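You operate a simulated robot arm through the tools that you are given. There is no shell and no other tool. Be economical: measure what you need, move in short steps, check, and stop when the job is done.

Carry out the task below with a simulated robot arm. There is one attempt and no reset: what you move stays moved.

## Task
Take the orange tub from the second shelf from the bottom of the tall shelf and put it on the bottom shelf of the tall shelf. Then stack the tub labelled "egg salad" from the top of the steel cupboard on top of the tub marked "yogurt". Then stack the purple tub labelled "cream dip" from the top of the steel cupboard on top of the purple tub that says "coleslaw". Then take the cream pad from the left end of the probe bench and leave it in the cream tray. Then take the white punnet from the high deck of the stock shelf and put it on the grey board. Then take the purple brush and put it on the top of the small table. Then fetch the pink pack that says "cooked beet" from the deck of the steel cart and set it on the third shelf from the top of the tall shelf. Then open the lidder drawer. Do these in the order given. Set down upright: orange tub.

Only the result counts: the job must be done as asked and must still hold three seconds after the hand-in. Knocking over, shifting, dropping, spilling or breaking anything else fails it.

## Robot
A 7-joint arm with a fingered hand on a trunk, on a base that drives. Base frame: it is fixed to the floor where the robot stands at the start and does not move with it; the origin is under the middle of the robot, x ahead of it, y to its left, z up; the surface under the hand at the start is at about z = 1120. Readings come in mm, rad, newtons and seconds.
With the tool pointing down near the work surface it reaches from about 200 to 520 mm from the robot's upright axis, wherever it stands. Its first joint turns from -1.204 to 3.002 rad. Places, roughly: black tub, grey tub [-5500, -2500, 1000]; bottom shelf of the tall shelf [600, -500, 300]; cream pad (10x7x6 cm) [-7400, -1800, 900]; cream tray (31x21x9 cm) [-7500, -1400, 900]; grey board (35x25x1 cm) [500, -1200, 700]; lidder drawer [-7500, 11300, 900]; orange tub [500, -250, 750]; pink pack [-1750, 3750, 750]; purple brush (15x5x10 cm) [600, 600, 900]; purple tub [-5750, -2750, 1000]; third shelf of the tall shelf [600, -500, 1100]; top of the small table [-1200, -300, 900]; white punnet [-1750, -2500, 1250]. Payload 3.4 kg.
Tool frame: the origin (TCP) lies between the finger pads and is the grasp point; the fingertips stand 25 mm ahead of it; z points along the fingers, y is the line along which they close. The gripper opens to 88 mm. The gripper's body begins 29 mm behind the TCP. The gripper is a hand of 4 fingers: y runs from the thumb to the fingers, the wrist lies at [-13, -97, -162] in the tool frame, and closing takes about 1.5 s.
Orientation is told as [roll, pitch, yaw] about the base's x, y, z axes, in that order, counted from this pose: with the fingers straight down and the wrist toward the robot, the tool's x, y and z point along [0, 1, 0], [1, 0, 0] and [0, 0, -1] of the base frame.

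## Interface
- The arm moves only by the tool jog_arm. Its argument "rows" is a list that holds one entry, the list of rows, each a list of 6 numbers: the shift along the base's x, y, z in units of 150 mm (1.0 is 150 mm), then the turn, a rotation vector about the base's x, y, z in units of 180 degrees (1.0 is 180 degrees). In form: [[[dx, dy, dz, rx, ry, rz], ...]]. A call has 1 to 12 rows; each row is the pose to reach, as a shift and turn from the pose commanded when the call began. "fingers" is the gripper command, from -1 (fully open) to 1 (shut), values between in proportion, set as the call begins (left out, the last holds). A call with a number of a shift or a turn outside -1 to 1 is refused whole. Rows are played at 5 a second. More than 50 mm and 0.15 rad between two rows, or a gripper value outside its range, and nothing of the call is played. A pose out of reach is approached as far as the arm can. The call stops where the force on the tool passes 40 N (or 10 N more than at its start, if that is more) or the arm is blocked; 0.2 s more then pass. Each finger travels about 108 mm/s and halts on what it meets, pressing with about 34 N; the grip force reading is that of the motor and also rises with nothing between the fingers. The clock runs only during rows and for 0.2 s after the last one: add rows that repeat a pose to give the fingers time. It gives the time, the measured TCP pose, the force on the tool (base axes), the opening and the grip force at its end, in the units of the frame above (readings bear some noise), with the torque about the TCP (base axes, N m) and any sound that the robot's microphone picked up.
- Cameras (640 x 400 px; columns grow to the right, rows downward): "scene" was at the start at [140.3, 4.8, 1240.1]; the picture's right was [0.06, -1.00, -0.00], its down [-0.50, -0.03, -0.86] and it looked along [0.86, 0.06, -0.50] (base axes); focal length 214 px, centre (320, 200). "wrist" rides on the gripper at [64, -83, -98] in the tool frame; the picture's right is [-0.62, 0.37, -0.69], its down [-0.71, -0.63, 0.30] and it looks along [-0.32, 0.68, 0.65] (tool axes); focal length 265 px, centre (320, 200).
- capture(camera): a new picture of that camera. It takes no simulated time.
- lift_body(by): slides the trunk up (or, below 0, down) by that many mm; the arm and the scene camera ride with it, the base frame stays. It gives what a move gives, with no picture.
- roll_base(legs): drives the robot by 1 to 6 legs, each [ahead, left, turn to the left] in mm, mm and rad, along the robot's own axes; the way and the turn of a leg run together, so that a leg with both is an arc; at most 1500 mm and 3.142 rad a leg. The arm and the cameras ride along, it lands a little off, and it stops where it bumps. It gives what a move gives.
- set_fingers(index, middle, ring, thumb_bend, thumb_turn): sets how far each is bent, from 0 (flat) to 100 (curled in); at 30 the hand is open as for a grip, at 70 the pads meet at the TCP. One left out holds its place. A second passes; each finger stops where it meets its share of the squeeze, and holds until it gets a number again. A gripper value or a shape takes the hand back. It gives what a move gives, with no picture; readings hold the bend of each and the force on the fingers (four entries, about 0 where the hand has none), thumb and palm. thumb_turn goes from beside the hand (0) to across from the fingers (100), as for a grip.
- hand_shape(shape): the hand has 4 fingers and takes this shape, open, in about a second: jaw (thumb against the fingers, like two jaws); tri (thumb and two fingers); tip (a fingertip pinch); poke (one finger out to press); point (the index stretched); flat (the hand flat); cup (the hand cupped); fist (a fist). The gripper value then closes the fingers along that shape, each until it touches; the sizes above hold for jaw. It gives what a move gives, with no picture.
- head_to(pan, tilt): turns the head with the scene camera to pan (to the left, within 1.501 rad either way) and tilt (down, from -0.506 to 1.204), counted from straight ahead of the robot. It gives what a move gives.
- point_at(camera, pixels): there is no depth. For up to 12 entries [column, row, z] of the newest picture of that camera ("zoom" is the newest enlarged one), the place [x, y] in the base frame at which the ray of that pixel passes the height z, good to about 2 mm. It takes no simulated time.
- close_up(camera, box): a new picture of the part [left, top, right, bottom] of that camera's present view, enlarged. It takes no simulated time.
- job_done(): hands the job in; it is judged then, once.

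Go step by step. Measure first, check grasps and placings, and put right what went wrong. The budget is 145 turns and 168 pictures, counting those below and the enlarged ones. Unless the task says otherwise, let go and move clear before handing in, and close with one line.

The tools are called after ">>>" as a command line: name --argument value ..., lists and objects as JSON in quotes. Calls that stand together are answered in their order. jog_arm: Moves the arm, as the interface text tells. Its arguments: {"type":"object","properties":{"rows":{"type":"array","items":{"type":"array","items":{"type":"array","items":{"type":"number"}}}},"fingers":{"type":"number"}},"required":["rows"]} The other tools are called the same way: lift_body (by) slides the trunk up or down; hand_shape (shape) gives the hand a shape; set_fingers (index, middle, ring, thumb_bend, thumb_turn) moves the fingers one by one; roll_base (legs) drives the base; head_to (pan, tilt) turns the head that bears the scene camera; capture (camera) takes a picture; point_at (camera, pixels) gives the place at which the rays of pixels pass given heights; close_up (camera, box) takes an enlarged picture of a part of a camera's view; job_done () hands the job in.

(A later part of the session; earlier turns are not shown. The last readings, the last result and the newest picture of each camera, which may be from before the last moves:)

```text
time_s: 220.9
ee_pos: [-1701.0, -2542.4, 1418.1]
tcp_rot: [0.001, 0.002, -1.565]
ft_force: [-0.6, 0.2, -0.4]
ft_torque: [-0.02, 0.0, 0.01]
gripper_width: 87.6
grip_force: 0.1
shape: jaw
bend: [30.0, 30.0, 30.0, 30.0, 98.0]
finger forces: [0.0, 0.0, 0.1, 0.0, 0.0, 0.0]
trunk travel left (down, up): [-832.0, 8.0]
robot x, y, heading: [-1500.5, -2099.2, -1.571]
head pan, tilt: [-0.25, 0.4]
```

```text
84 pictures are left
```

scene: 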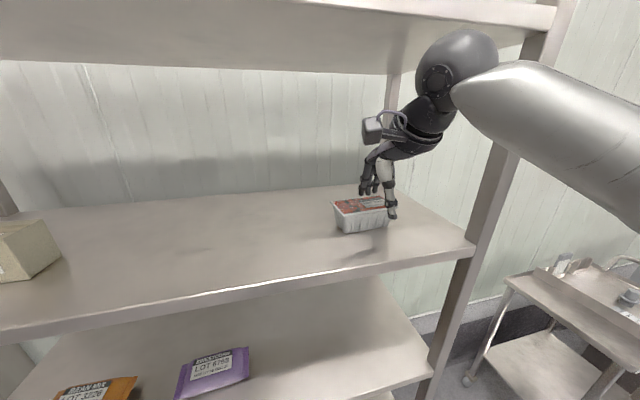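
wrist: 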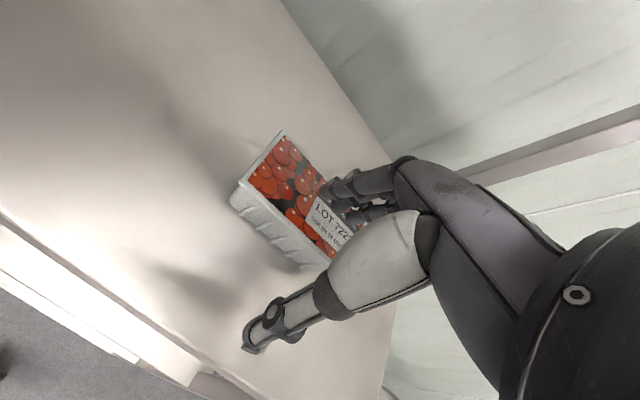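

Note the clearance: the wrist top is close to the upper deck's lip (about 1622). I'll measure the punnet again before going further in.

>>> close_up --camera "scene" --box '[310, 150, 430, 250]'

>>> point_at --camera "scene" --pixels '[[346, 233, 1280], [346, 233, 1300], [387, 229, 1280], [387, 229, 1300], [333, 200, 1350], [393, 196, 1350]]'

>>> point_at --camera "wrist" --pixels '[[232, 205, 1280], [232, 205, 1300], [298, 262, 1280], [298, 262, 1300], [241, 182, 1350], [331, 263, 1350], [283, 132, 1350], [283, 132, 1360], [241, 182, 1360]]'

```text
4.00 times, centred on (370, 200) of scene
```

zoom: 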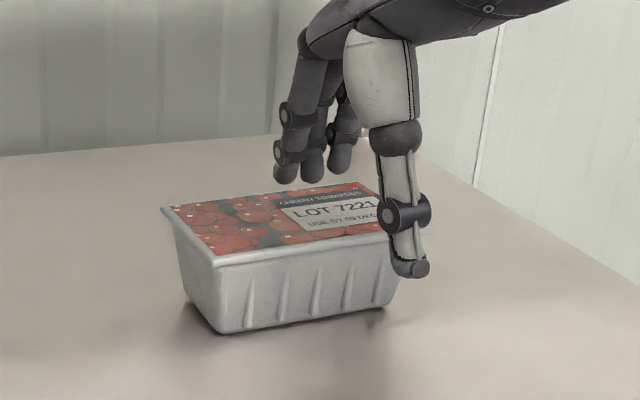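

```text
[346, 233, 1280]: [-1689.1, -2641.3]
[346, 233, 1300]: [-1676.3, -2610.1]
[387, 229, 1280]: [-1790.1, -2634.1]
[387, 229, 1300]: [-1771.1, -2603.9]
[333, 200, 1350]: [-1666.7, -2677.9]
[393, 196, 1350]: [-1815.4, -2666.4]
```

```text
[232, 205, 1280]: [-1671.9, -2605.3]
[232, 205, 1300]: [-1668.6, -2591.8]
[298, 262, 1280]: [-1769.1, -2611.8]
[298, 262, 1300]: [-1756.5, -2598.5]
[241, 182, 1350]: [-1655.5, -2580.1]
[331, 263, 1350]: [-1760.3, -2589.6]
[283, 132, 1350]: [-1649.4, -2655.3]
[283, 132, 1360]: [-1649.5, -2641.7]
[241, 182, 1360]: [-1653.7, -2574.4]
```

The punnet rim is about 70 mm deep and fits. Centre is about (−1712,−2608), rim top about 1360, deck about 1305. I'll lower slightly to 1400 and move the hand over it.

>>> jog_arm --rows '[[[0, 0, -0.12, 0, 0, 0], [-0.02, -0.15, -0.12, 0, 0, 0], [-0.04, -0.3, -0.12, 0, 0, 0], [-0.05, -0.44, -0.12, 0, 0, 0], [-0.05, -0.44, -0.12, 0, 0, 0]]]'

>>> capture --camera "wrist"

>>> capture --camera "scene"

```text
time_s: 222.1
ee_pos: [-1706.4, -2607.6, 1400.1]
tcp_rot: [0.003, 0.0, -1.564]
ft_force: [0.8, 0.6, -0.3]
ft_torque: [0.03, 0.01, -0.01]
gripper_width: 87.6
grip_force: 0.1
shape: jaw
bend: [30.0, 30.0, 30.0, 30.0, 98.0]
finger forces: [0.0, 0.0, 0.0, 0.0, 0.0, 0.0]
trunk travel left (down, up): [-832.0, 8.0]
robot x, y, heading: [-1506.3, -2098.4, -1.572]
head pan, tilt: [-0.25, 0.4]
```

```text
82 pictures are left
```

wrist: 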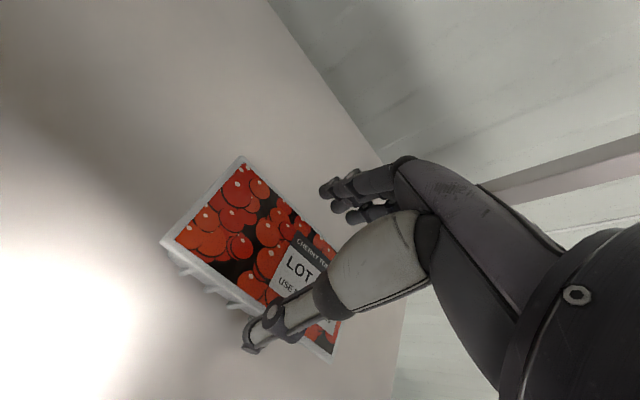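

```text
81 pictures are left
```

scene: 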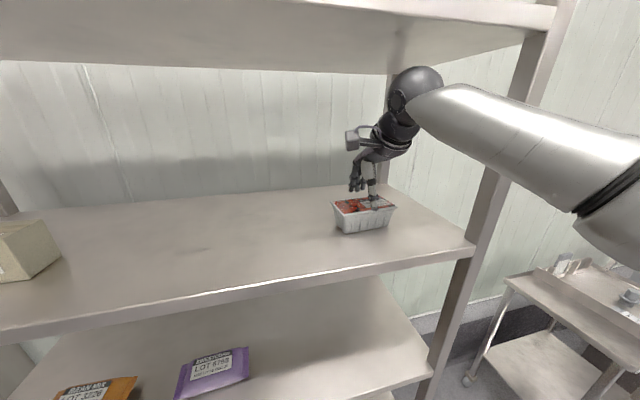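

>>> point_at --camera "wrist" --pixels '[[160, 243, 1350], [160, 243, 1370], [242, 156, 1350], [242, 156, 1370], [333, 360, 1350], [333, 360, 1370]]'

>>> close_up --camera "scene" --box '[310, 150, 430, 250]'

```text
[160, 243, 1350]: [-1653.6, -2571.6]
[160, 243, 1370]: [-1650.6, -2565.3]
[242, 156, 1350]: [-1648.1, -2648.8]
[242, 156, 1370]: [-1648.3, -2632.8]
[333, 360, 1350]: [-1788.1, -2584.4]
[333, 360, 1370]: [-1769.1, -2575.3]
```

```text
4.00 times, centred on (370, 200) of scene
```

zoom: 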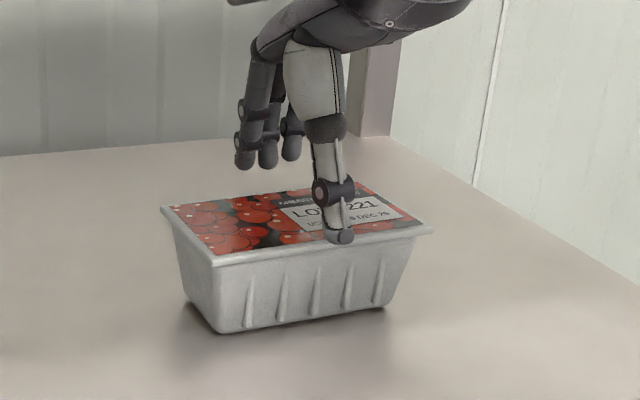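

Rim about 127×67 mm, centre (−1714,−2606), top about 1361. I'm lowering straight down to TCP 1345.

>>> jog_arm --rows '[[[-0.04, 0.01, -0.12, 0, 0, 0], [-0.04, 0.01, -0.24, 0, 0, 0], [-0.04, 0.01, -0.36, 0, 0, 0], [-0.04, 0.01, -0.36, 0, 0, 0]]]'

>>> capture --camera "wrist"

>>> close_up --camera "scene" --box '[310, 150, 430, 250]'

```text
time_s: 223.1
ee_pos: [-1713.4, -2606.1, 1348.8]
tcp_rot: [0.003, -0.01, -1.565]
ft_force: [-1.9, -5.3, 27.0]
ft_torque: [-0.13, -0.23, -0.09]
gripper_width: 88.0
grip_force: 0.1
shape: jaw
bend: [25.0, 30.0, 30.0, 29.0, 98.0]
finger forces: [17.2, 0.0, 0.0, 0.0, 9.1, 0.0]
trunk travel left (down, up): [-832.0, 8.0]
robot x, y, heading: [-1502.4, -2100.1, -1.568]
head pan, tilt: [-0.25, 0.4]
```

```text
79 pictures are left
```

wrist: 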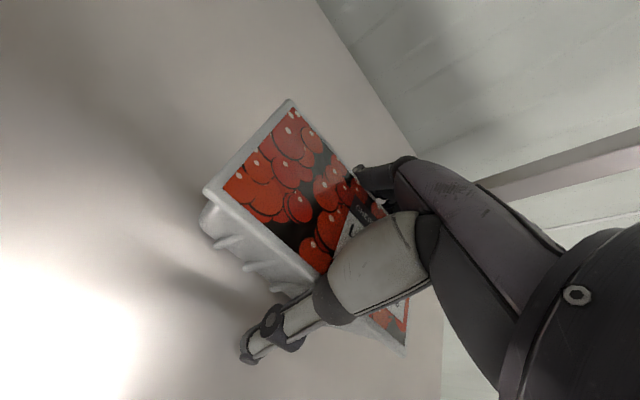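

```text
4.00 times, centred on (370, 200) of scene
```

zoom: 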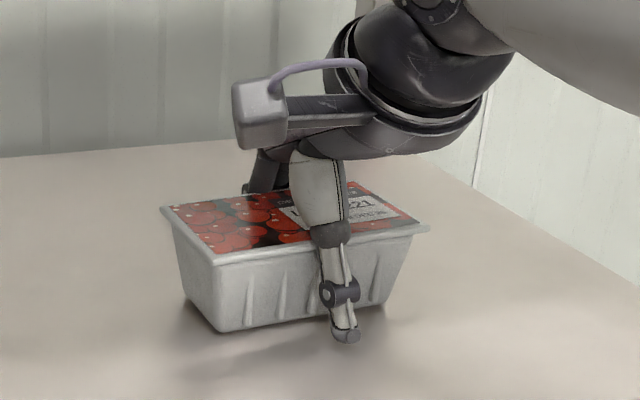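

The fingertips touched the deck (index 17 N), so the deck is nearer 1320. I'll raise 7 mm and close.

>>> jog_arm --rows '[[[0, 0, 0.06, 0, 0, 0], [0, 0, 0.06, 0, 0, 0]]]'

>>> jog_arm --rows '[[[0, 0, 0, 0, 0, 0], [0, 0, 0, 0, 0, 0], [0, 0, 0, 0, 0, 0], [0, 0, 0, 0, 0, 0], [0, 0, 0, 0, 0, 0], [0, 0, 0, 0, 0, 0], [0, 0, 0, 0, 0, 0], [0, 0, 0, 0, 0, 0]]]' --fingers 1

>>> close_up --camera "scene" --box '[310, 150, 430, 250]'

```text
time_s: 223.7
ee_pos: [-1713.0, -2608.1, 1352.5]
tcp_rot: [0.002, 0.004, -1.566]
ft_force: [0.3, -0.4, 4.7]
ft_torque: [-0.14, -0.02, 0.01]
gripper_width: 88.0
grip_force: 0.1
shape: jaw
bend: [27.0, 30.0, 30.0, 28.0, 97.0]
finger forces: [6.6, 0.0, 0.1, 0.0, 5.2, 0.0]
trunk travel left (down, up): [-832.0, 8.0]
robot x, y, heading: [-1506.0, -2098.1, -1.568]
head pan, tilt: [-0.25, 0.4]
```

```text
time_s: 225.5
ee_pos: [-1714.5, -2608.5, 1354.4]
tcp_rot: [0.002, 0.0, -1.564]
ft_force: [0.2, -1.8, 5.4]
ft_torque: [-0.17, 0.01, 0.05]
gripper_width: 43.0
grip_force: 33.7
shape: jaw
bend: [76.0, 50.0, 40.0, 69.0, 98.0]
finger forces: [29.5, 18.1, 5.2, 0.0, 52.1, 0.0]
trunk travel left (down, up): [-832.0, 8.0]
robot x, y, heading: [-1503.0, -2097.8, -1.569]
head pan, tilt: [-0.25, 0.4]
```

```text
4.00 times, centred on (370, 200) of scene
```

zoom: 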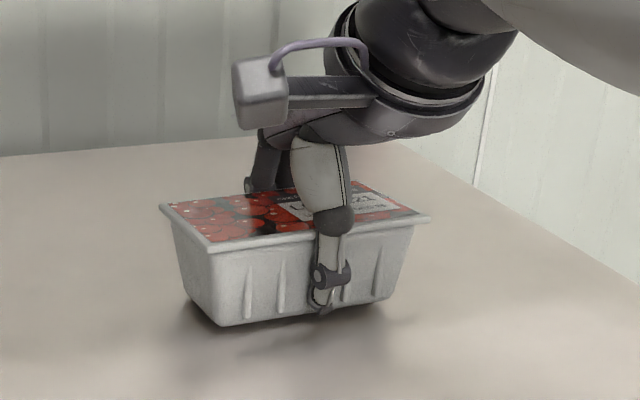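

Gripped (thumb 52 N). Lift 30 mm and check.

>>> jog_arm --rows '[[[0, 0, 0.07, 0, 0, 0], [0, 0, 0.14, 0, 0, 0], [0, 0, 0.22, 0, 0, 0], [0, 0, 0.22, 0, 0, 0]]]'

>>> capture --camera "scene"

>>> capture --camera "wrist"

```text
time_s: 226.5
ee_pos: [-1714.0, -2609.4, 1386.6]
tcp_rot: [0.003, 0.001, -1.564]
ft_force: [-0.4, 0.2, -2.3]
ft_torque: [-0.03, 0.05, 0.03]
gripper_width: 42.8
grip_force: 34.2
shape: jaw
bend: [76.0, 50.0, 40.0, 69.0, 98.0]
finger forces: [28.7, 17.8, 5.2, 0.0, 52.2, 0.0]
trunk travel left (down, up): [-832.0, 8.0]
robot x, y, heading: [-1503.1, -2098.5, -1.57]
head pan, tilt: [-0.25, 0.4]
```

```text
76 pictures are left
```

scene: 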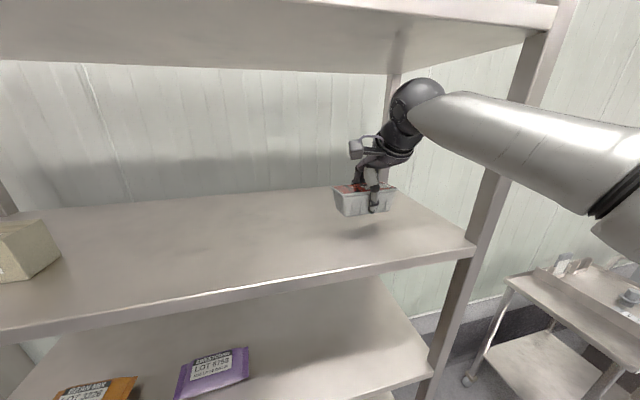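

```text
75 pictures are left
```

wrist: 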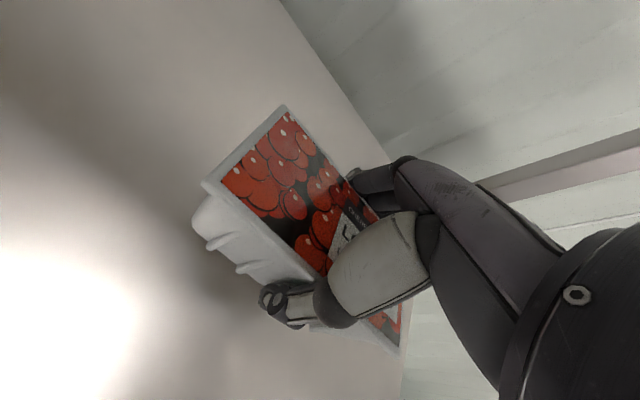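

The punnet is held level. Backing out, turning to face the tall shelf, driving toward it, then lowering the trunk.

>>> roll_base --legs '[[-520, 0, 0], [0, 0, 1.571], [850, 0, 0], [0, 560, 0]]'

>>> lift_body --by -400

>>> head_to --pan -0.25 --tilt 0.3

>>> capture --camera "scene"

```text
time_s: 240.3
ee_pos: [-131.7, -1245.1, 1387.7]
tcp_rot: [0.001, 0.002, -0.012]
ft_force: [-0.7, 0.3, -1.5]
ft_torque: [-0.04, 0.01, -0.01]
gripper_width: 42.1
grip_force: 33.6
shape: jaw
bend: [76.0, 50.0, 41.0, 69.0, 98.0]
finger forces: [27.8, 17.5, 5.1, 0.0, 50.4, 0.0]
trunk travel left (down, up): [-832.0, 8.0]
robot x, y, heading: [-636.1, -1023.9, -0.013]
head pan, tilt: [-0.25, 0.4]
```

```text
time_s: 244.1
ee_pos: [-132.5, -1246.1, 986.3]
tcp_rot: [0.003, 0.002, -0.013]
ft_force: [-0.4, 0.6, -2.1]
ft_torque: [-0.01, 0.0, -0.01]
gripper_width: 42.3
grip_force: 33.5
shape: jaw
bend: [76.0, 50.0, 41.0, 69.0, 98.0]
finger forces: [27.8, 17.4, 5.1, 0.0, 50.5, 0.1]
trunk travel left (down, up): [-432.0, 408.0]
robot x, y, heading: [-639.0, -1028.6, -0.017]
head pan, tilt: [-0.25, 0.4]
```

```text
time_s: 244.8
ee_pos: [-132.0, -1245.6, 986.5]
tcp_rot: [0.0, 0.003, -0.011]
ft_force: [0.2, 0.0, -1.2]
ft_torque: [-0.01, 0.0, 0.01]
gripper_width: 42.4
grip_force: 33.6
shape: jaw
bend: [76.0, 50.0, 41.0, 69.0, 98.0]
finger forces: [27.8, 17.5, 5.1, 0.0, 50.3, 0.1]
trunk travel left (down, up): [-432.0, 408.0]
robot x, y, heading: [-632.7, -1026.1, -0.012]
head pan, tilt: [-0.25, 0.3]
```

```text
74 pictures are left
```

scene: 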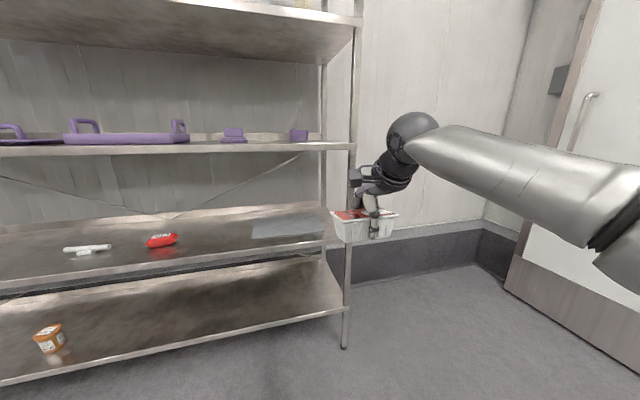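

The grey board is at about pixels (250–326, 218–240) at the right end, with the front post at col 350. Measuring.

>>> close_up --camera "scene" --box '[220, 190, 380, 290]'

>>> point_at --camera "scene" --pixels '[[250, 239, 705], [325, 234, 705], [256, 221, 705], [316, 217, 705], [343, 246, 697], [347, 150, 1100], [345, 347, 0], [200, 263, 697]]'

```text
4.00 times, centred on (300, 240) of scene
```

zoom: 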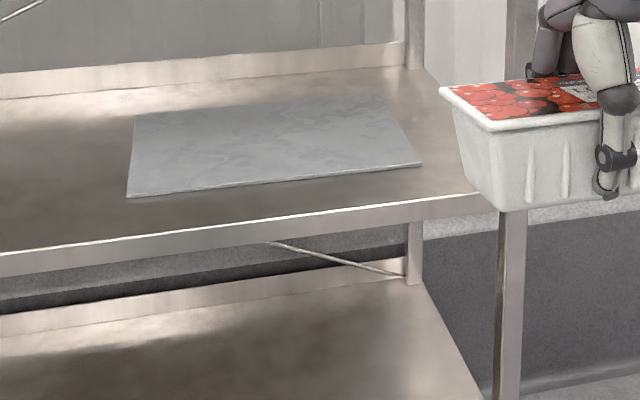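

```text
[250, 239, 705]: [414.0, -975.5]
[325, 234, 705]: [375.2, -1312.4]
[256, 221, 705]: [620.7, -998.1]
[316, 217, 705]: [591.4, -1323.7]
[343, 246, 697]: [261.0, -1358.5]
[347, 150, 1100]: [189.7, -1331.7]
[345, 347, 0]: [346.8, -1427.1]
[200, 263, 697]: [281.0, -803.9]
```

The board spans about x 410–620, y −975…−1320. I'll aim for TCP (490,−1100): lower the trunk, shift left, drive in.

>>> lift_body --by -180

>>> roll_base --legs '[[0, 140, 0.012], [560, 0, 0]]'

>>> capture --camera "scene"

>>> capture --camera "wrist"

```text
time_s: 246.8
ee_pos: [-131.4, -1244.8, 805.7]
tcp_rot: [0.002, 0.002, -0.013]
ft_force: [0.4, 0.6, -1.4]
ft_torque: [-0.02, -0.04, -0.02]
gripper_width: 42.3
grip_force: 34.4
shape: jaw
bend: [76.0, 50.0, 41.0, 69.0, 98.0]
finger forces: [27.9, 17.6, 5.0, 0.1, 50.3, 0.1]
trunk travel left (down, up): [-252.0, 588.0]
robot x, y, heading: [-642.0, -1028.9, -0.014]
head pan, tilt: [-0.25, 0.3]
```

```text
time_s: 250.9
ee_pos: [430.3, -1096.8, 806.9]
tcp_rot: [0.002, 0.0, 0.008]
ft_force: [0.1, -0.1, -2.2]
ft_torque: [0.01, 0.01, 0.02]
gripper_width: 42.2
grip_force: 34.4
shape: jaw
bend: [76.0, 50.0, 41.0, 69.0, 98.0]
finger forces: [27.8, 17.5, 5.1, 0.1, 50.3, 0.1]
trunk travel left (down, up): [-252.0, 588.0]
robot x, y, heading: [-78.6, -887.4, 0.005]
head pan, tilt: [-0.25, 0.3]
```

```text
72 pictures are left
```

scene: 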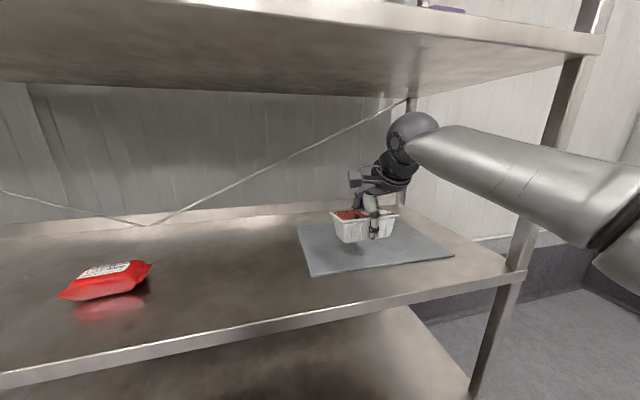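

```text
71 pictures are left
```

wrist: 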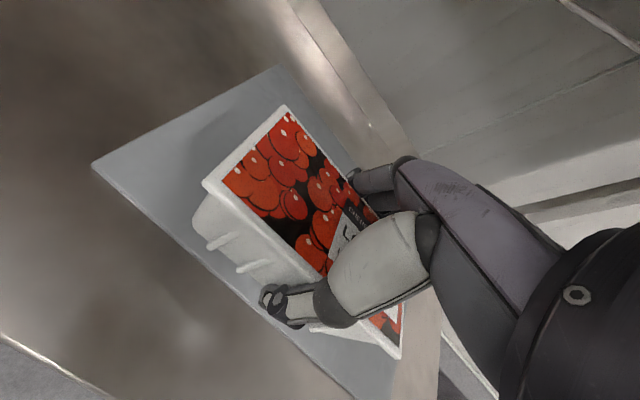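

>>> point_at --camera "scene" --pixels '[[310, 276, 707], [453, 257, 707], [296, 225, 707], [310, 276, 690], [453, 257, 690], [430, 302, 697]]'

>>> point_at --camera "wrist" --pixels '[[93, 163, 707], [278, 67, 707], [93, 163, 690], [350, 395, 707]]'

```text
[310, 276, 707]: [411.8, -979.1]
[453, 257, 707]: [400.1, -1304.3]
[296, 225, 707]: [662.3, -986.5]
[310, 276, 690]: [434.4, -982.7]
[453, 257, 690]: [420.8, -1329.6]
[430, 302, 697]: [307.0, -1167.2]
```

```text
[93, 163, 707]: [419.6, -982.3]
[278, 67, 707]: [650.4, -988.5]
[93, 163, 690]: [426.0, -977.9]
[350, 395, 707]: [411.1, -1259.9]
```

Board is x 410–660, y −980…−1330. Drive 75 more, shift right 30, and lower.

>>> roll_base --legs '[[75, 0, 0]]'

>>> jog_arm --rows '[[[0, -0.2, 0, 0, 0, 0], [0, -0.2, -0.2, 0, 0, 0], [0, -0.2, -0.37, 0, 0, 0], [0, -0.2, -0.37, 0, 0, 0]]]'

>>> close_up --camera "scene" --box '[280, 170, 480, 295]'

```text
time_s: 251.9
ee_pos: [505.2, -1097.7, 806.7]
tcp_rot: [0.002, 0.002, 0.005]
ft_force: [-0.4, 0.1, -2.0]
ft_torque: [0.0, 0.01, -0.01]
gripper_width: 41.9
grip_force: 33.8
shape: jaw
bend: [76.0, 50.0, 41.0, 69.0, 98.0]
finger forces: [27.7, 17.4, 5.1, 0.0, 50.4, 0.0]
trunk travel left (down, up): [-252.0, 588.0]
robot x, y, heading: [-7.6, -886.2, 0.004]
head pan, tilt: [-0.25, 0.3]
```

```text
time_s: 252.9
ee_pos: [505.4, -1126.7, 751.5]
tcp_rot: [0.003, 0.003, 0.006]
ft_force: [-1.0, -0.1, -1.2]
ft_torque: [-0.03, -0.01, 0.02]
gripper_width: 42.3
grip_force: 34.3
shape: jaw
bend: [76.0, 51.0, 41.0, 69.0, 98.0]
finger forces: [27.8, 17.5, 5.0, 0.0, 50.1, 0.1]
trunk travel left (down, up): [-252.0, 588.0]
robot x, y, heading: [-6.4, -888.5, 0.001]
head pan, tilt: [-0.25, 0.3]
```

```text
3.20 times, centred on (380, 232) of scene
```

zoom: 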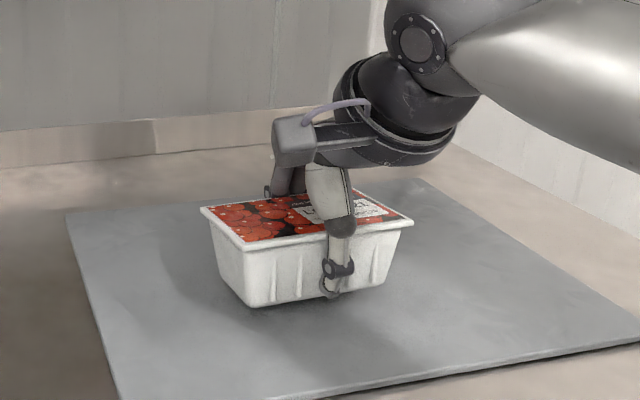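

Just above the board. Creeping down to contact.

>>> jog_arm --rows '[[[0, 0, -0.02, 0, 0, 0], [0, 0, -0.04, 0, 0, 0], [0, 0, -0.04, 0, 0, 0]]]'

>>> jog_arm --rows '[[[0, 0, -0.01, 0, 0, 0], [0, 0, -0.025, 0, 0, 0], [0, 0, -0.025, 0, 0, 0]]]'

>>> close_up --camera "scene" --box '[280, 170, 480, 295]'

```text
time_s: 253.8
ee_pos: [503.5, -1127.6, 744.6]
tcp_rot: [0.001, 0.001, 0.004]
ft_force: [0.0, 0.5, -0.7]
ft_torque: [0.03, 0.04, -0.02]
gripper_width: 42.0
grip_force: 33.7
shape: jaw
bend: [76.0, 51.0, 41.0, 69.0, 98.0]
finger forces: [27.8, 17.5, 5.0, 0.0, 50.1, 0.0]
trunk travel left (down, up): [-252.0, 588.0]
robot x, y, heading: [-2.0, -884.7, 0.005]
head pan, tilt: [-0.25, 0.3]
```

```text
time_s: 254.6
ee_pos: [505.3, -1126.9, 740.1]
tcp_rot: [0.003, 0.001, 0.005]
ft_force: [-0.5, -0.4, -1.3]
ft_torque: [-0.01, 0.0, -0.02]
gripper_width: 42.0
grip_force: 33.4
shape: jaw
bend: [76.0, 51.0, 41.0, 69.0, 98.0]
finger forces: [27.8, 17.5, 5.0, 0.0, 50.1, 0.0]
trunk travel left (down, up): [-252.0, 588.0]
robot x, y, heading: [-1.6, -888.2, -0.001]
head pan, tilt: [-0.25, 0.3]
```

```text
3.20 times, centred on (380, 232) of scene
```

zoom: 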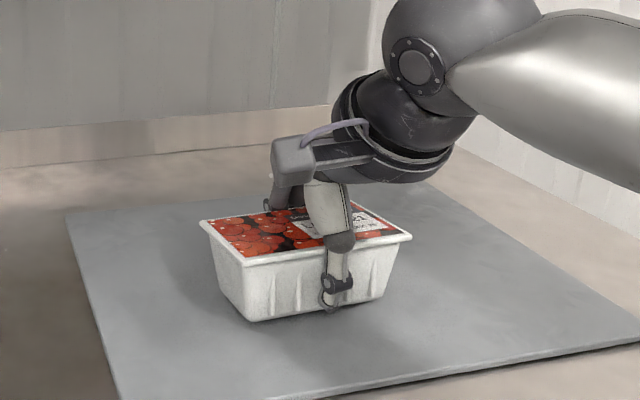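

>>> jog_arm --rows '[[[0, 0, -0.02, 0, 0, 0], [0, 0, -0.03, 0, 0, 0], [0, 0, -0.03, 0, 0, 0]]]'

>>> jog_arm --rows '[[[0, 0, -0.01, 0, 0, 0], [0, 0, -0.02, 0, 0, 0], [0, 0, -0.02, 0, 0, 0]]]'

```text
time_s: 255.3
ee_pos: [503.0, -1126.6, 739.9]
tcp_rot: [0.0, -0.006, 0.009]
ft_force: [2.2, -1.4, 17.4]
ft_torque: [-0.06, -0.48, -0.01]
gripper_width: 41.7
grip_force: 34.4
shape: jaw
bend: [76.0, 50.0, 41.0, 69.0, 98.0]
finger forces: [30.5, 18.2, 5.1, 0.0, 51.9, 0.0]
trunk travel left (down, up): [-252.0, 588.0]
robot x, y, heading: [-3.2, -886.0, -0.001]
head pan, tilt: [-0.25, 0.3]
```

```text
time_s: 256.1
ee_pos: [503.0, -1125.4, 738.8]
tcp_rot: [0.001, -0.01, 0.006]
ft_force: [6.2, -2.7, 33.1]
ft_torque: [-0.1, -0.96, 0.05]
gripper_width: 41.5
grip_force: 34.0
shape: jaw
bend: [76.0, 50.0, 40.0, 71.0, 98.0]
finger forces: [34.0, 20.2, 5.0, 0.0, 52.6, 0.1]
trunk travel left (down, up): [-252.0, 588.0]
robot x, y, heading: [-2.2, -886.8, -0.002]
head pan, tilt: [-0.25, 0.3]
```

Contact. Ease up 4 mm, open, and lift straight up.

>>> jog_arm --rows '[[[0, 0, 0.03, 0, 0, 0], [0, 0, 0.03, 0, 0, 0]]]'

>>> jog_arm --rows '[[[0, 0, 0, 0, 0, 0], [0, 0, 0, 0, 0, 0], [0, 0, 0.01, 0, 0, 0], [0, 0, 0.02, 0, 0, 0], [0, 0, 0.02, 0, 0, 0], [0, 0, 0.02, 0, 0, 0], [0, 0, 0.02, 0, 0, 0], [0, 0, 0.2, 0, 0, 0], [0, 0, 0.45, 0, 0, 0], [0, 0, 0.55, 0, 0, 0]]]' --fingers -1

>>> capture --camera "scene"

```text
time_s: 256.8
ee_pos: [503.9, -1125.0, 739.2]
tcp_rot: [0.002, -0.001, 0.004]
ft_force: [6.9, -1.8, 22.7]
ft_torque: [-0.07, -0.75, 0.03]
gripper_width: 41.8
grip_force: 34.1
shape: jaw
bend: [76.0, 50.0, 40.0, 71.0, 98.0]
finger forces: [32.5, 20.2, 5.0, 0.0, 50.9, 0.1]
trunk travel left (down, up): [-252.0, 588.0]
robot x, y, heading: [-3.5, -885.3, 0.006]
head pan, tilt: [-0.25, 0.3]
```

```text
time_s: 258.9
ee_pos: [503.7, -1125.8, 822.3]
tcp_rot: [0.004, 0.001, 0.008]
ft_force: [0.1, -0.5, 0.8]
ft_torque: [-0.02, 0.0, -0.02]
gripper_width: 88.0
grip_force: 0.0
shape: jaw
bend: [30.0, 30.0, 30.0, 30.0, 97.0]
finger forces: [0.0, 0.1, 0.1, 0.0, 0.0, 0.0]
trunk travel left (down, up): [-252.0, 588.0]
robot x, y, heading: [-5.7, -886.4, 0.009]
head pan, tilt: [-0.25, 0.3]
```

```text
68 pictures are left
```

scene: 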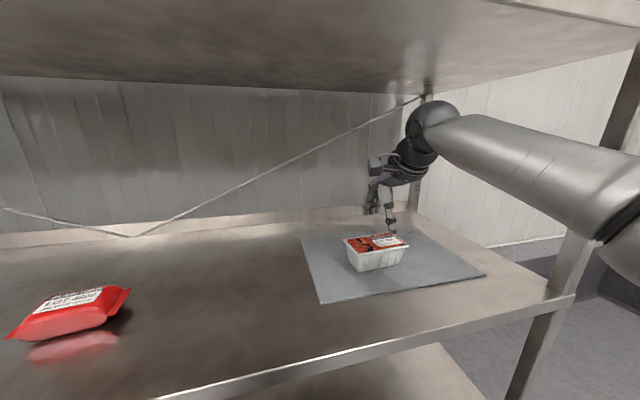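

The punnet sits on the board. Backing out, raising the trunk, and moving left toward the brush rack.

>>> roll_base --legs '[[-520, 0, 0]]'

>>> lift_body --by 330

>>> roll_base --legs '[[0, 1450, 0]]'

>>> head_to --pan 0 --tilt 0.35

>>> capture --camera "scene"

```text
time_s: 261.9
ee_pos: [-8.7, -1128.3, 822.8]
tcp_rot: [0.001, 0.002, 0.01]
ft_force: [0.9, -0.1, -0.5]
ft_torque: [-0.04, 0.01, -0.02]
gripper_width: 88.0
grip_force: 0.1
shape: jaw
bend: [30.0, 30.0, 30.0, 30.0, 97.0]
finger forces: [0.1, 0.0, 0.0, 0.0, 0.0, 0.1]
trunk travel left (down, up): [-252.0, 588.0]
robot x, y, heading: [-515.5, -892.9, -0.0]
head pan, tilt: [-0.25, 0.3]
```

```text
time_s: 265.2
ee_pos: [-9.1, -1128.7, 1151.3]
tcp_rot: [0.002, 0.002, 0.009]
ft_force: [-0.1, 0.0, 0.8]
ft_torque: [0.02, -0.06, 0.0]
gripper_width: 87.8
grip_force: 0.1
shape: jaw
bend: [30.0, 30.0, 30.0, 30.0, 97.0]
finger forces: [0.0, 0.0, 0.0, 0.1, 0.0, 0.0]
trunk travel left (down, up): [-582.0, 258.0]
robot x, y, heading: [-516.8, -889.5, 0.001]
head pan, tilt: [-0.25, 0.3]
```

```text
time_s: 272.4
ee_pos: [-13.5, 322.2, 1151.4]
tcp_rot: [0.002, 0.001, 0.004]
ft_force: [0.6, 0.1, 0.2]
ft_torque: [-0.01, 0.01, -0.02]
gripper_width: 87.8
grip_force: 0.1
shape: jaw
bend: [30.0, 30.0, 30.0, 30.0, 97.0]
finger forces: [0.0, 0.0, 0.0, 0.0, 0.0, 0.0]
trunk travel left (down, up): [-582.0, 258.0]
robot x, y, heading: [-520.3, 562.9, 0.001]
head pan, tilt: [-0.25, 0.3]
```

```text
time_s: 273.2
ee_pos: [-14.8, 323.0, 1151.2]
tcp_rot: [0.001, 0.002, 0.003]
ft_force: [0.3, -0.1, 0.9]
ft_torque: [0.0, 0.02, -0.01]
gripper_width: 87.6
grip_force: 0.1
shape: jaw
bend: [30.0, 30.0, 30.0, 30.0, 97.0]
finger forces: [0.0, 0.0, 0.0, 0.0, 0.1, 0.0]
trunk travel left (down, up): [-582.0, 258.0]
robot x, y, heading: [-523.6, 561.9, 0.003]
head pan, tilt: [0.0, 0.351]
```

```text
67 pictures are left
```

scene: 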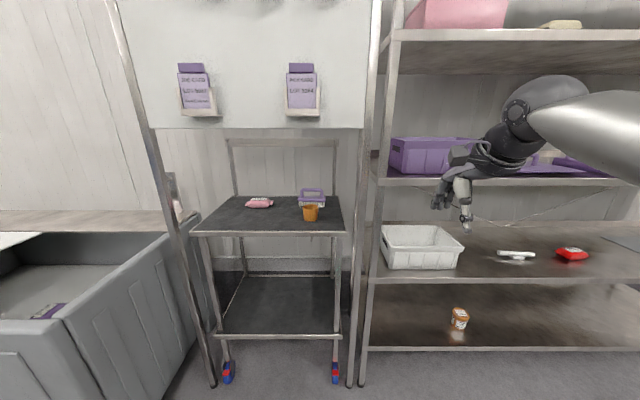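

There's a board on a frame in front of the trolley; the brush (312,198) stands behind an orange cup. I'll measure the frame, panel and items.

>>> point_at --camera "scene" --pixels '[[350, 386, 0], [212, 387, 0], [335, 380, 0], [228, 381, 0], [192, 233, 870], [345, 233, 870], [310, 221, 880], [312, 207, 880], [217, 197, 880], [343, 197, 880]]'

>>> close_up --camera "scene" --box '[180, 110, 380, 235]'

```text
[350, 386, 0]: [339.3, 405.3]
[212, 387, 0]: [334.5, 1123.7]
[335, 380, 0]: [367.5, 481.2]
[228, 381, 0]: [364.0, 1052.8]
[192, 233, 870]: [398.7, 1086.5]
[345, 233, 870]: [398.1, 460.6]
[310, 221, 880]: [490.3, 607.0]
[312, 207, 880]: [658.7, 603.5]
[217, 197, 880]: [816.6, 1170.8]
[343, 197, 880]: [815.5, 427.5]
```

```text
3.20 times, centred on (280, 172) of scene
```

zoom: 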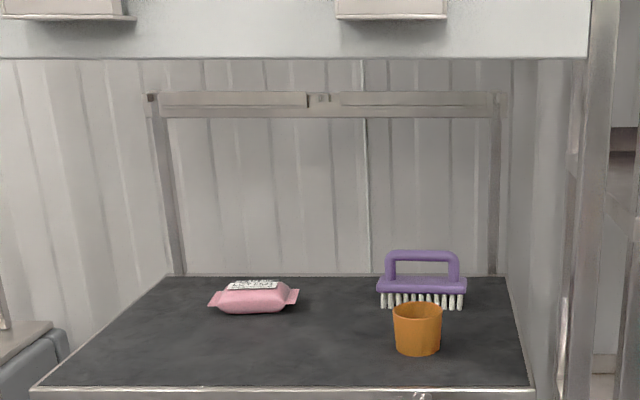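

The frame's right post (x≈337, y≈405) could interfere with the forearm. I'll look at how the arm lies.

>>> head_to --pan -1.0 --tilt 0.5

>>> capture --camera "scene"

>>> head_to --pan 0.9 --tilt 0.6

>>> capture --camera "scene"

```text
time_s: 274.5
ee_pos: [-14.7, 323.7, 1151.2]
tcp_rot: [0.0, 0.001, 0.003]
ft_force: [0.1, -0.2, -0.2]
ft_torque: [-0.02, 0.01, -0.02]
gripper_width: 87.9
grip_force: 0.0
shape: jaw
bend: [30.0, 30.0, 30.0, 30.0, 97.0]
finger forces: [0.1, 0.1, 0.1, 0.0, 0.0, 0.0]
trunk travel left (down, up): [-582.0, 258.0]
robot x, y, heading: [-525.1, 562.9, 0.002]
head pan, tilt: [-1.0, 0.499]
```

```text
65 pictures are left
```

scene: 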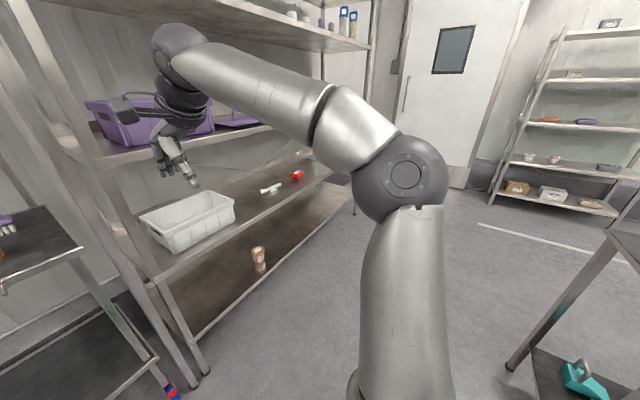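

```text
time_s: 276.3
ee_pos: [-14.4, 323.3, 1151.2]
tcp_rot: [0.002, 0.002, 0.002]
ft_force: [0.5, 0.5, 0.3]
ft_torque: [-0.03, 0.0, -0.05]
gripper_width: 87.7
grip_force: 0.0
shape: jaw
bend: [30.0, 30.0, 30.0, 30.0, 97.0]
finger forces: [0.0, 0.0, 0.0, 0.1, 0.0, 0.0]
trunk travel left (down, up): [-582.0, 258.0]
robot x, y, heading: [-523.3, 566.9, 0.002]
head pan, tilt: [0.901, 0.6]
```

```text
64 pictures are left
```

scene: 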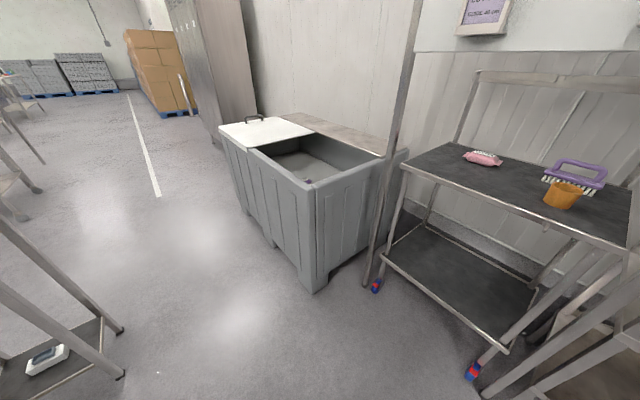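

The forearm runs straight ahead at lateral about −245, so it'll pass between the frame posts. I'll check the bin corner, then move in front.

>>> point_at --camera "scene" --pixels '[[316, 293, 0], [360, 260, 0], [368, 285, 0], [487, 395, 0], [562, 207, 885], [548, 180, 880], [600, 196, 880]]'

>>> close_up --camera "scene" --box '[500, 120, 640, 220]'

```text
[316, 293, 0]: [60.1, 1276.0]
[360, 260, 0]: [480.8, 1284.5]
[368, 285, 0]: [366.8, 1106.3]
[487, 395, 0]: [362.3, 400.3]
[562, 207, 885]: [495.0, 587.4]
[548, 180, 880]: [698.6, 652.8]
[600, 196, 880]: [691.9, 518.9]
```

```text
4.00 times, centred on (570, 170) of scene
```

zoom: 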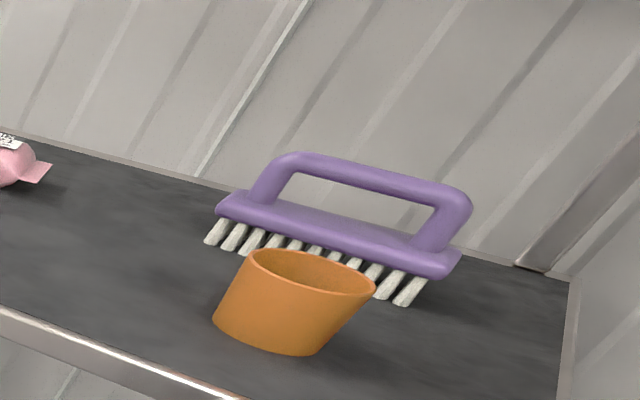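

>>> lift_body --by -110

>>> roll_base --legs '[[0, 280, 0], [330, 0, 0]]'

>>> head_to --pan -0.3 --tilt 0.45

>>> capture --camera "scene"

>>> capture --camera "wrist"

```text
time_s: 277.8
ee_pos: [-14.8, 322.5, 1041.7]
tcp_rot: [0.002, 0.002, 0.002]
ft_force: [0.0, -0.1, 0.9]
ft_torque: [-0.01, 0.06, -0.01]
gripper_width: 87.9
grip_force: 0.0
shape: jaw
bend: [30.0, 30.0, 30.0, 30.0, 97.0]
finger forces: [0.0, 0.0, 0.0, 0.0, 0.1, 0.0]
trunk travel left (down, up): [-472.0, 368.0]
robot x, y, heading: [-520.6, 568.0, -0.003]
head pan, tilt: [0.901, 0.6]
```

```text
time_s: 281.5
ee_pos: [316.0, 608.4, 1041.2]
tcp_rot: [0.002, 0.002, 0.012]
ft_force: [0.5, 0.9, -0.7]
ft_torque: [0.03, -0.01, 0.01]
gripper_width: 87.9
grip_force: 0.1
shape: jaw
bend: [30.0, 30.0, 30.0, 30.0, 97.0]
finger forces: [0.0, 0.0, 0.0, 0.1, 0.0, 0.0]
trunk travel left (down, up): [-472.0, 368.0]
robot x, y, heading: [-193.3, 848.9, 0.009]
head pan, tilt: [0.901, 0.6]
```

```text
time_s: 282.9
ee_pos: [317.0, 606.1, 1042.4]
tcp_rot: [0.0, 0.001, 0.012]
ft_force: [0.6, -0.2, 0.3]
ft_torque: [-0.02, 0.01, -0.01]
gripper_width: 87.8
grip_force: 0.2
shape: jaw
bend: [30.0, 30.0, 30.0, 30.0, 97.0]
finger forces: [0.0, 0.0, 0.1, 0.0, 0.0, 0.0]
trunk travel left (down, up): [-472.0, 368.0]
robot x, y, heading: [-192.2, 840.8, 0.011]
head pan, tilt: [-0.3, 0.45]
```

```text
62 pictures are left
```

scene: 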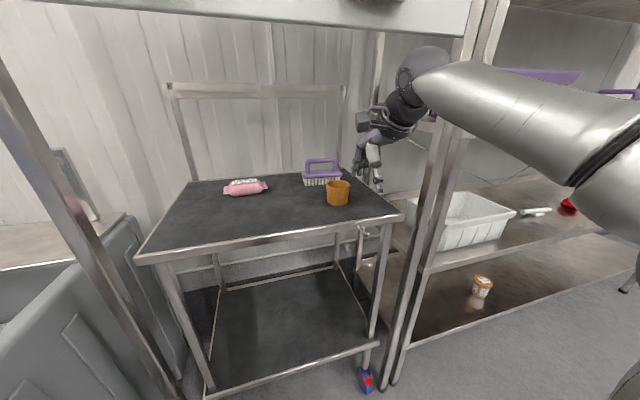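

```text
61 pictures are left
```

wrist: 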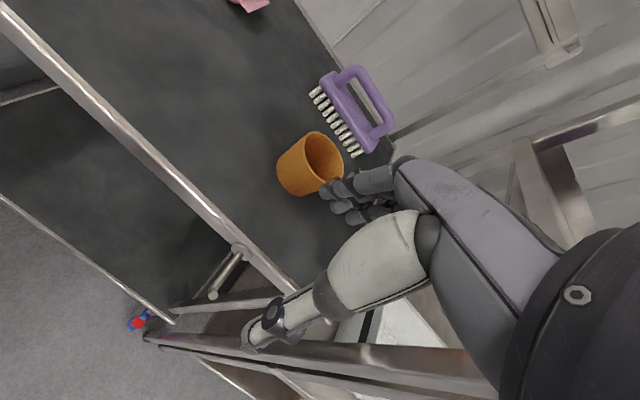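

The parallax suggests the trolley top is lower than assumed. Triangulating cup and brush.

>>> close_up --camera "scene" --box '[270, 130, 400, 230]'

>>> point_at --camera "scene" --pixels '[[337, 206, 850], [337, 206, 880], [305, 186, 850], [305, 186, 880], [341, 185, 880], [403, 214, 850], [403, 214, 880], [137, 258, 880], [308, 163, 970], [333, 161, 970], [465, 30, 1270]]'

>>> point_at --camera "wrist" --pixels '[[283, 190, 850], [283, 190, 880], [314, 93, 850], [314, 93, 880], [355, 157, 850], [355, 157, 880], [345, 68, 970], [392, 128, 970], [310, 160, 940], [235, 248, 870]]'

```text
4.00 times, centred on (335, 180) of scene
```

zoom: 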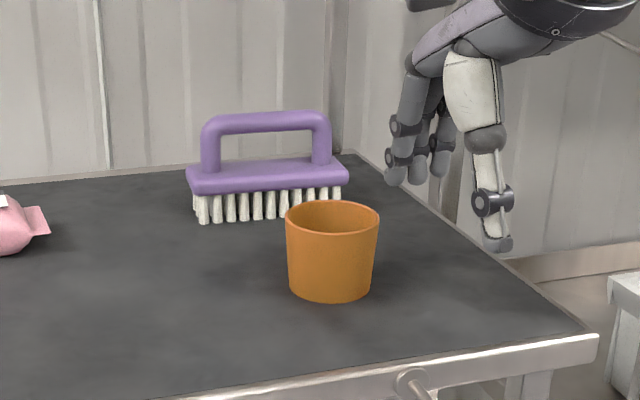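

```text
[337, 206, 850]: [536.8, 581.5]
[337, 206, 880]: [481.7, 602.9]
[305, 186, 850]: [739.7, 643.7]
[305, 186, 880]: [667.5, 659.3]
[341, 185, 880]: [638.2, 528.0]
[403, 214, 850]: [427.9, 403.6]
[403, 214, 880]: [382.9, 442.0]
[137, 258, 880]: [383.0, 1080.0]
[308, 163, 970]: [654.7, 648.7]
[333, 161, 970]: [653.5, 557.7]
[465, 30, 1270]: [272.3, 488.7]
```

```text
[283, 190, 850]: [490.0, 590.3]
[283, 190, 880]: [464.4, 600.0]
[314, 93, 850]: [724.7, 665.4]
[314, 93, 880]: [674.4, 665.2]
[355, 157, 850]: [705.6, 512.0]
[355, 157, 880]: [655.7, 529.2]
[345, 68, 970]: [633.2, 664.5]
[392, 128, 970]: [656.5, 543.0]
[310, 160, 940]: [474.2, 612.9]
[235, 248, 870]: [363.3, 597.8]
```

Brush stands at y 528–660, x about 655–680, handle bar near (655,603,972); trolley top about 880; panel bottom about 1285. I'll drive in 265.

>>> roll_base --legs '[[262, 0, -0.01]]'

>>> capture --camera "scene"

>>> capture --camera "wrist"

```text
time_s: 284.8
ee_pos: [575.4, 604.9, 1041.2]
tcp_rot: [0.002, 0.002, 0.006]
ft_force: [0.2, -0.3, -0.7]
ft_torque: [-0.04, 0.02, 0.0]
gripper_width: 87.9
grip_force: 0.1
shape: jaw
bend: [30.0, 30.0, 30.0, 30.0, 97.0]
finger forces: [0.0, 0.0, 0.0, 0.1, 0.0, 0.1]
trunk travel left (down, up): [-472.0, 368.0]
robot x, y, heading: [67.2, 845.6, 0.004]
head pan, tilt: [-0.3, 0.45]
```

```text
59 pictures are left
```

scene: 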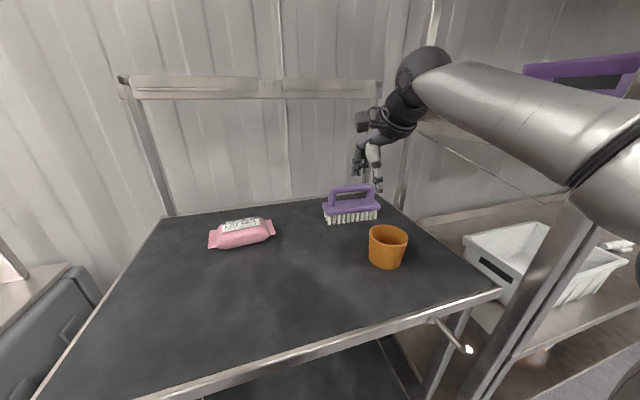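

```text
58 pictures are left
```

wrist: 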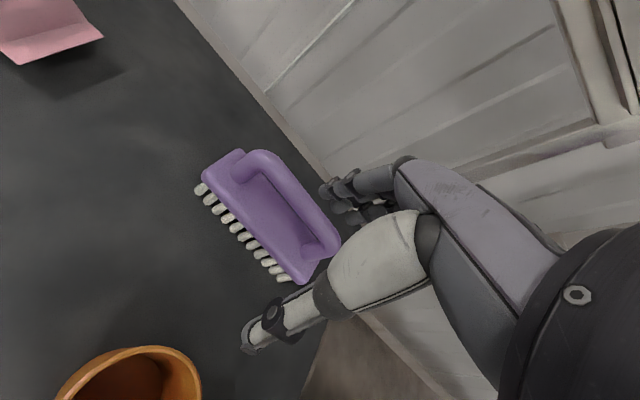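

>>> point_at --camera "wrist" --pixels '[[258, 160, 970], [328, 243, 970], [293, 200, 970], [293, 200, 955], [205, 195, 880], [283, 280, 880]]'

>>> close_up --camera "scene" --box '[300, 150, 420, 250]'

>>> point_at --camera "scene" --pixels '[[352, 189, 970], [352, 189, 955], [334, 191, 970], [369, 187, 970], [328, 226, 880], [378, 220, 880]]'

```text
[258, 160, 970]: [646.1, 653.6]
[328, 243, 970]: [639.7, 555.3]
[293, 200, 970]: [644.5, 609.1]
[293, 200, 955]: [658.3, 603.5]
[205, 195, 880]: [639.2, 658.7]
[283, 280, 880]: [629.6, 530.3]
```

```text
4.00 times, centred on (360, 200) of scene
```

zoom: 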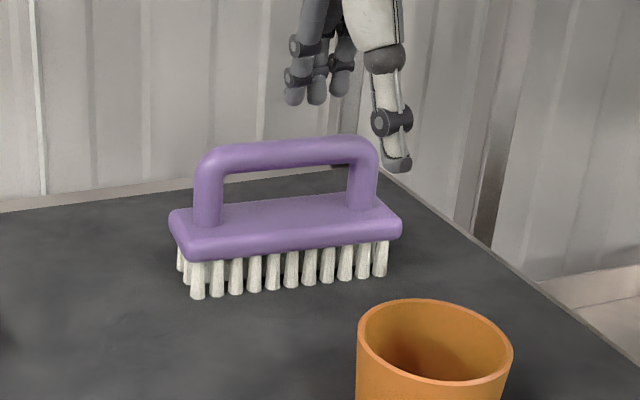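

```text
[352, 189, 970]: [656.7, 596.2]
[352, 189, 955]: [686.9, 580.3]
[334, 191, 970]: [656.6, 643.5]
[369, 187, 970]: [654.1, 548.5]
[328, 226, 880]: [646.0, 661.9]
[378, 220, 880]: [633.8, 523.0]
```

The handle bar is near (648,605) at z about 973. Extending over it, then descending.

>>> jog_arm --rows '[[[0.16, 0, 0, 0, 0, 0], [0.32, 0, 0, 0, 0, 0], [0.48, 0, 0, 0, 0, 0], [0.48, 0, -0.15, 0, 0, 0], [0.48, 0, -0.15, 0, 0, 0]]]'

>>> capture --camera "wrist"

>>> close_up --camera "scene" --box '[300, 150, 420, 250]'

```text
time_s: 285.9
ee_pos: [648.3, 605.2, 1019.0]
tcp_rot: [0.002, 0.0, 0.005]
ft_force: [0.1, 0.0, -0.1]
ft_torque: [0.01, 0.01, -0.01]
gripper_width: 88.1
grip_force: 0.1
shape: jaw
bend: [30.0, 30.0, 30.0, 30.0, 97.0]
finger forces: [0.0, 0.1, 0.0, 0.1, 0.0, 0.0]
trunk travel left (down, up): [-472.0, 368.0]
robot x, y, heading: [67.4, 848.6, 0.005]
head pan, tilt: [-0.3, 0.45]
```

```text
56 pictures are left
```

wrist: 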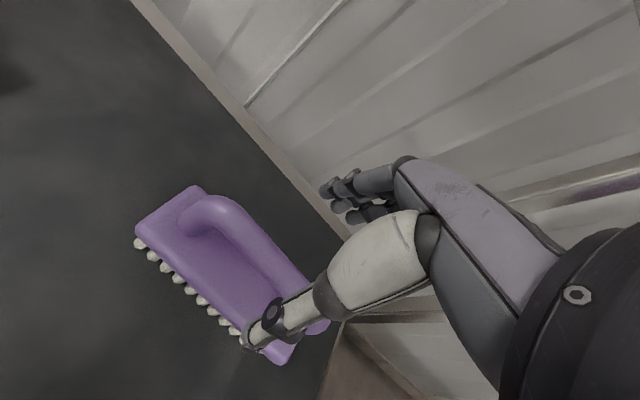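

```text
4.00 times, centred on (360, 200) of scene
```

zoom: 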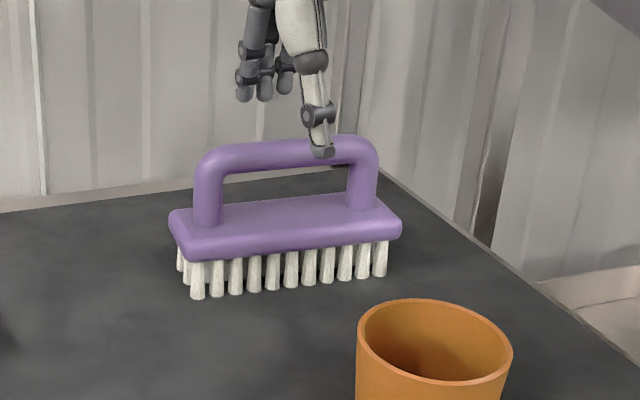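

Slightly right of the bar's centre; I'll shift 12 mm left and descend to 968.

>>> jog_arm --rows '[[[0, 0.08, 0, 0, 0, 0], [0, 0.08, -0.15, 0, 0, 0], [0, 0.08, -0.33, 0, 0, 0], [0, 0.08, -0.33, 0, 0, 0]]]'

>>> capture --camera "wrist"

>>> close_up --camera "scene" --box '[300, 150, 420, 250]'

```text
time_s: 286.9
ee_pos: [649.2, 617.1, 971.8]
tcp_rot: [0.004, 0.0, 0.006]
ft_force: [0.8, -0.8, 0.6]
ft_torque: [0.01, -0.02, 0.01]
gripper_width: 87.8
grip_force: 0.0
shape: jaw
bend: [30.0, 30.0, 30.0, 30.0, 97.0]
finger forces: [0.0, 0.0, 0.1, 0.0, 0.1, 0.1]
trunk travel left (down, up): [-472.0, 368.0]
robot x, y, heading: [68.1, 844.6, -0.001]
head pan, tilt: [-0.3, 0.45]
```

```text
54 pictures are left
```

wrist: 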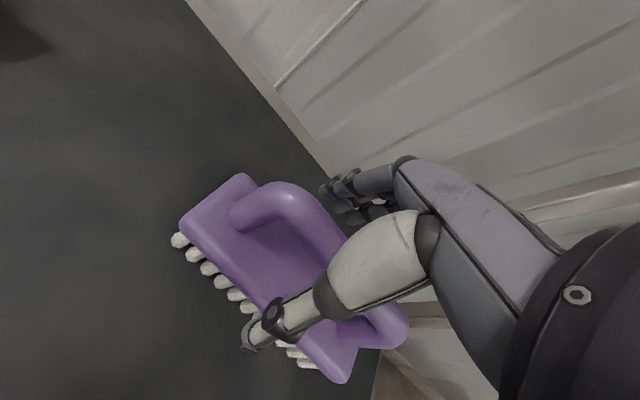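

```text
4.00 times, centred on (360, 200) of scene
```

zoom: 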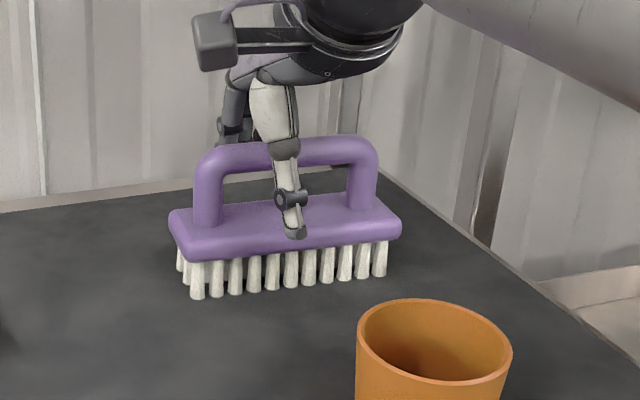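

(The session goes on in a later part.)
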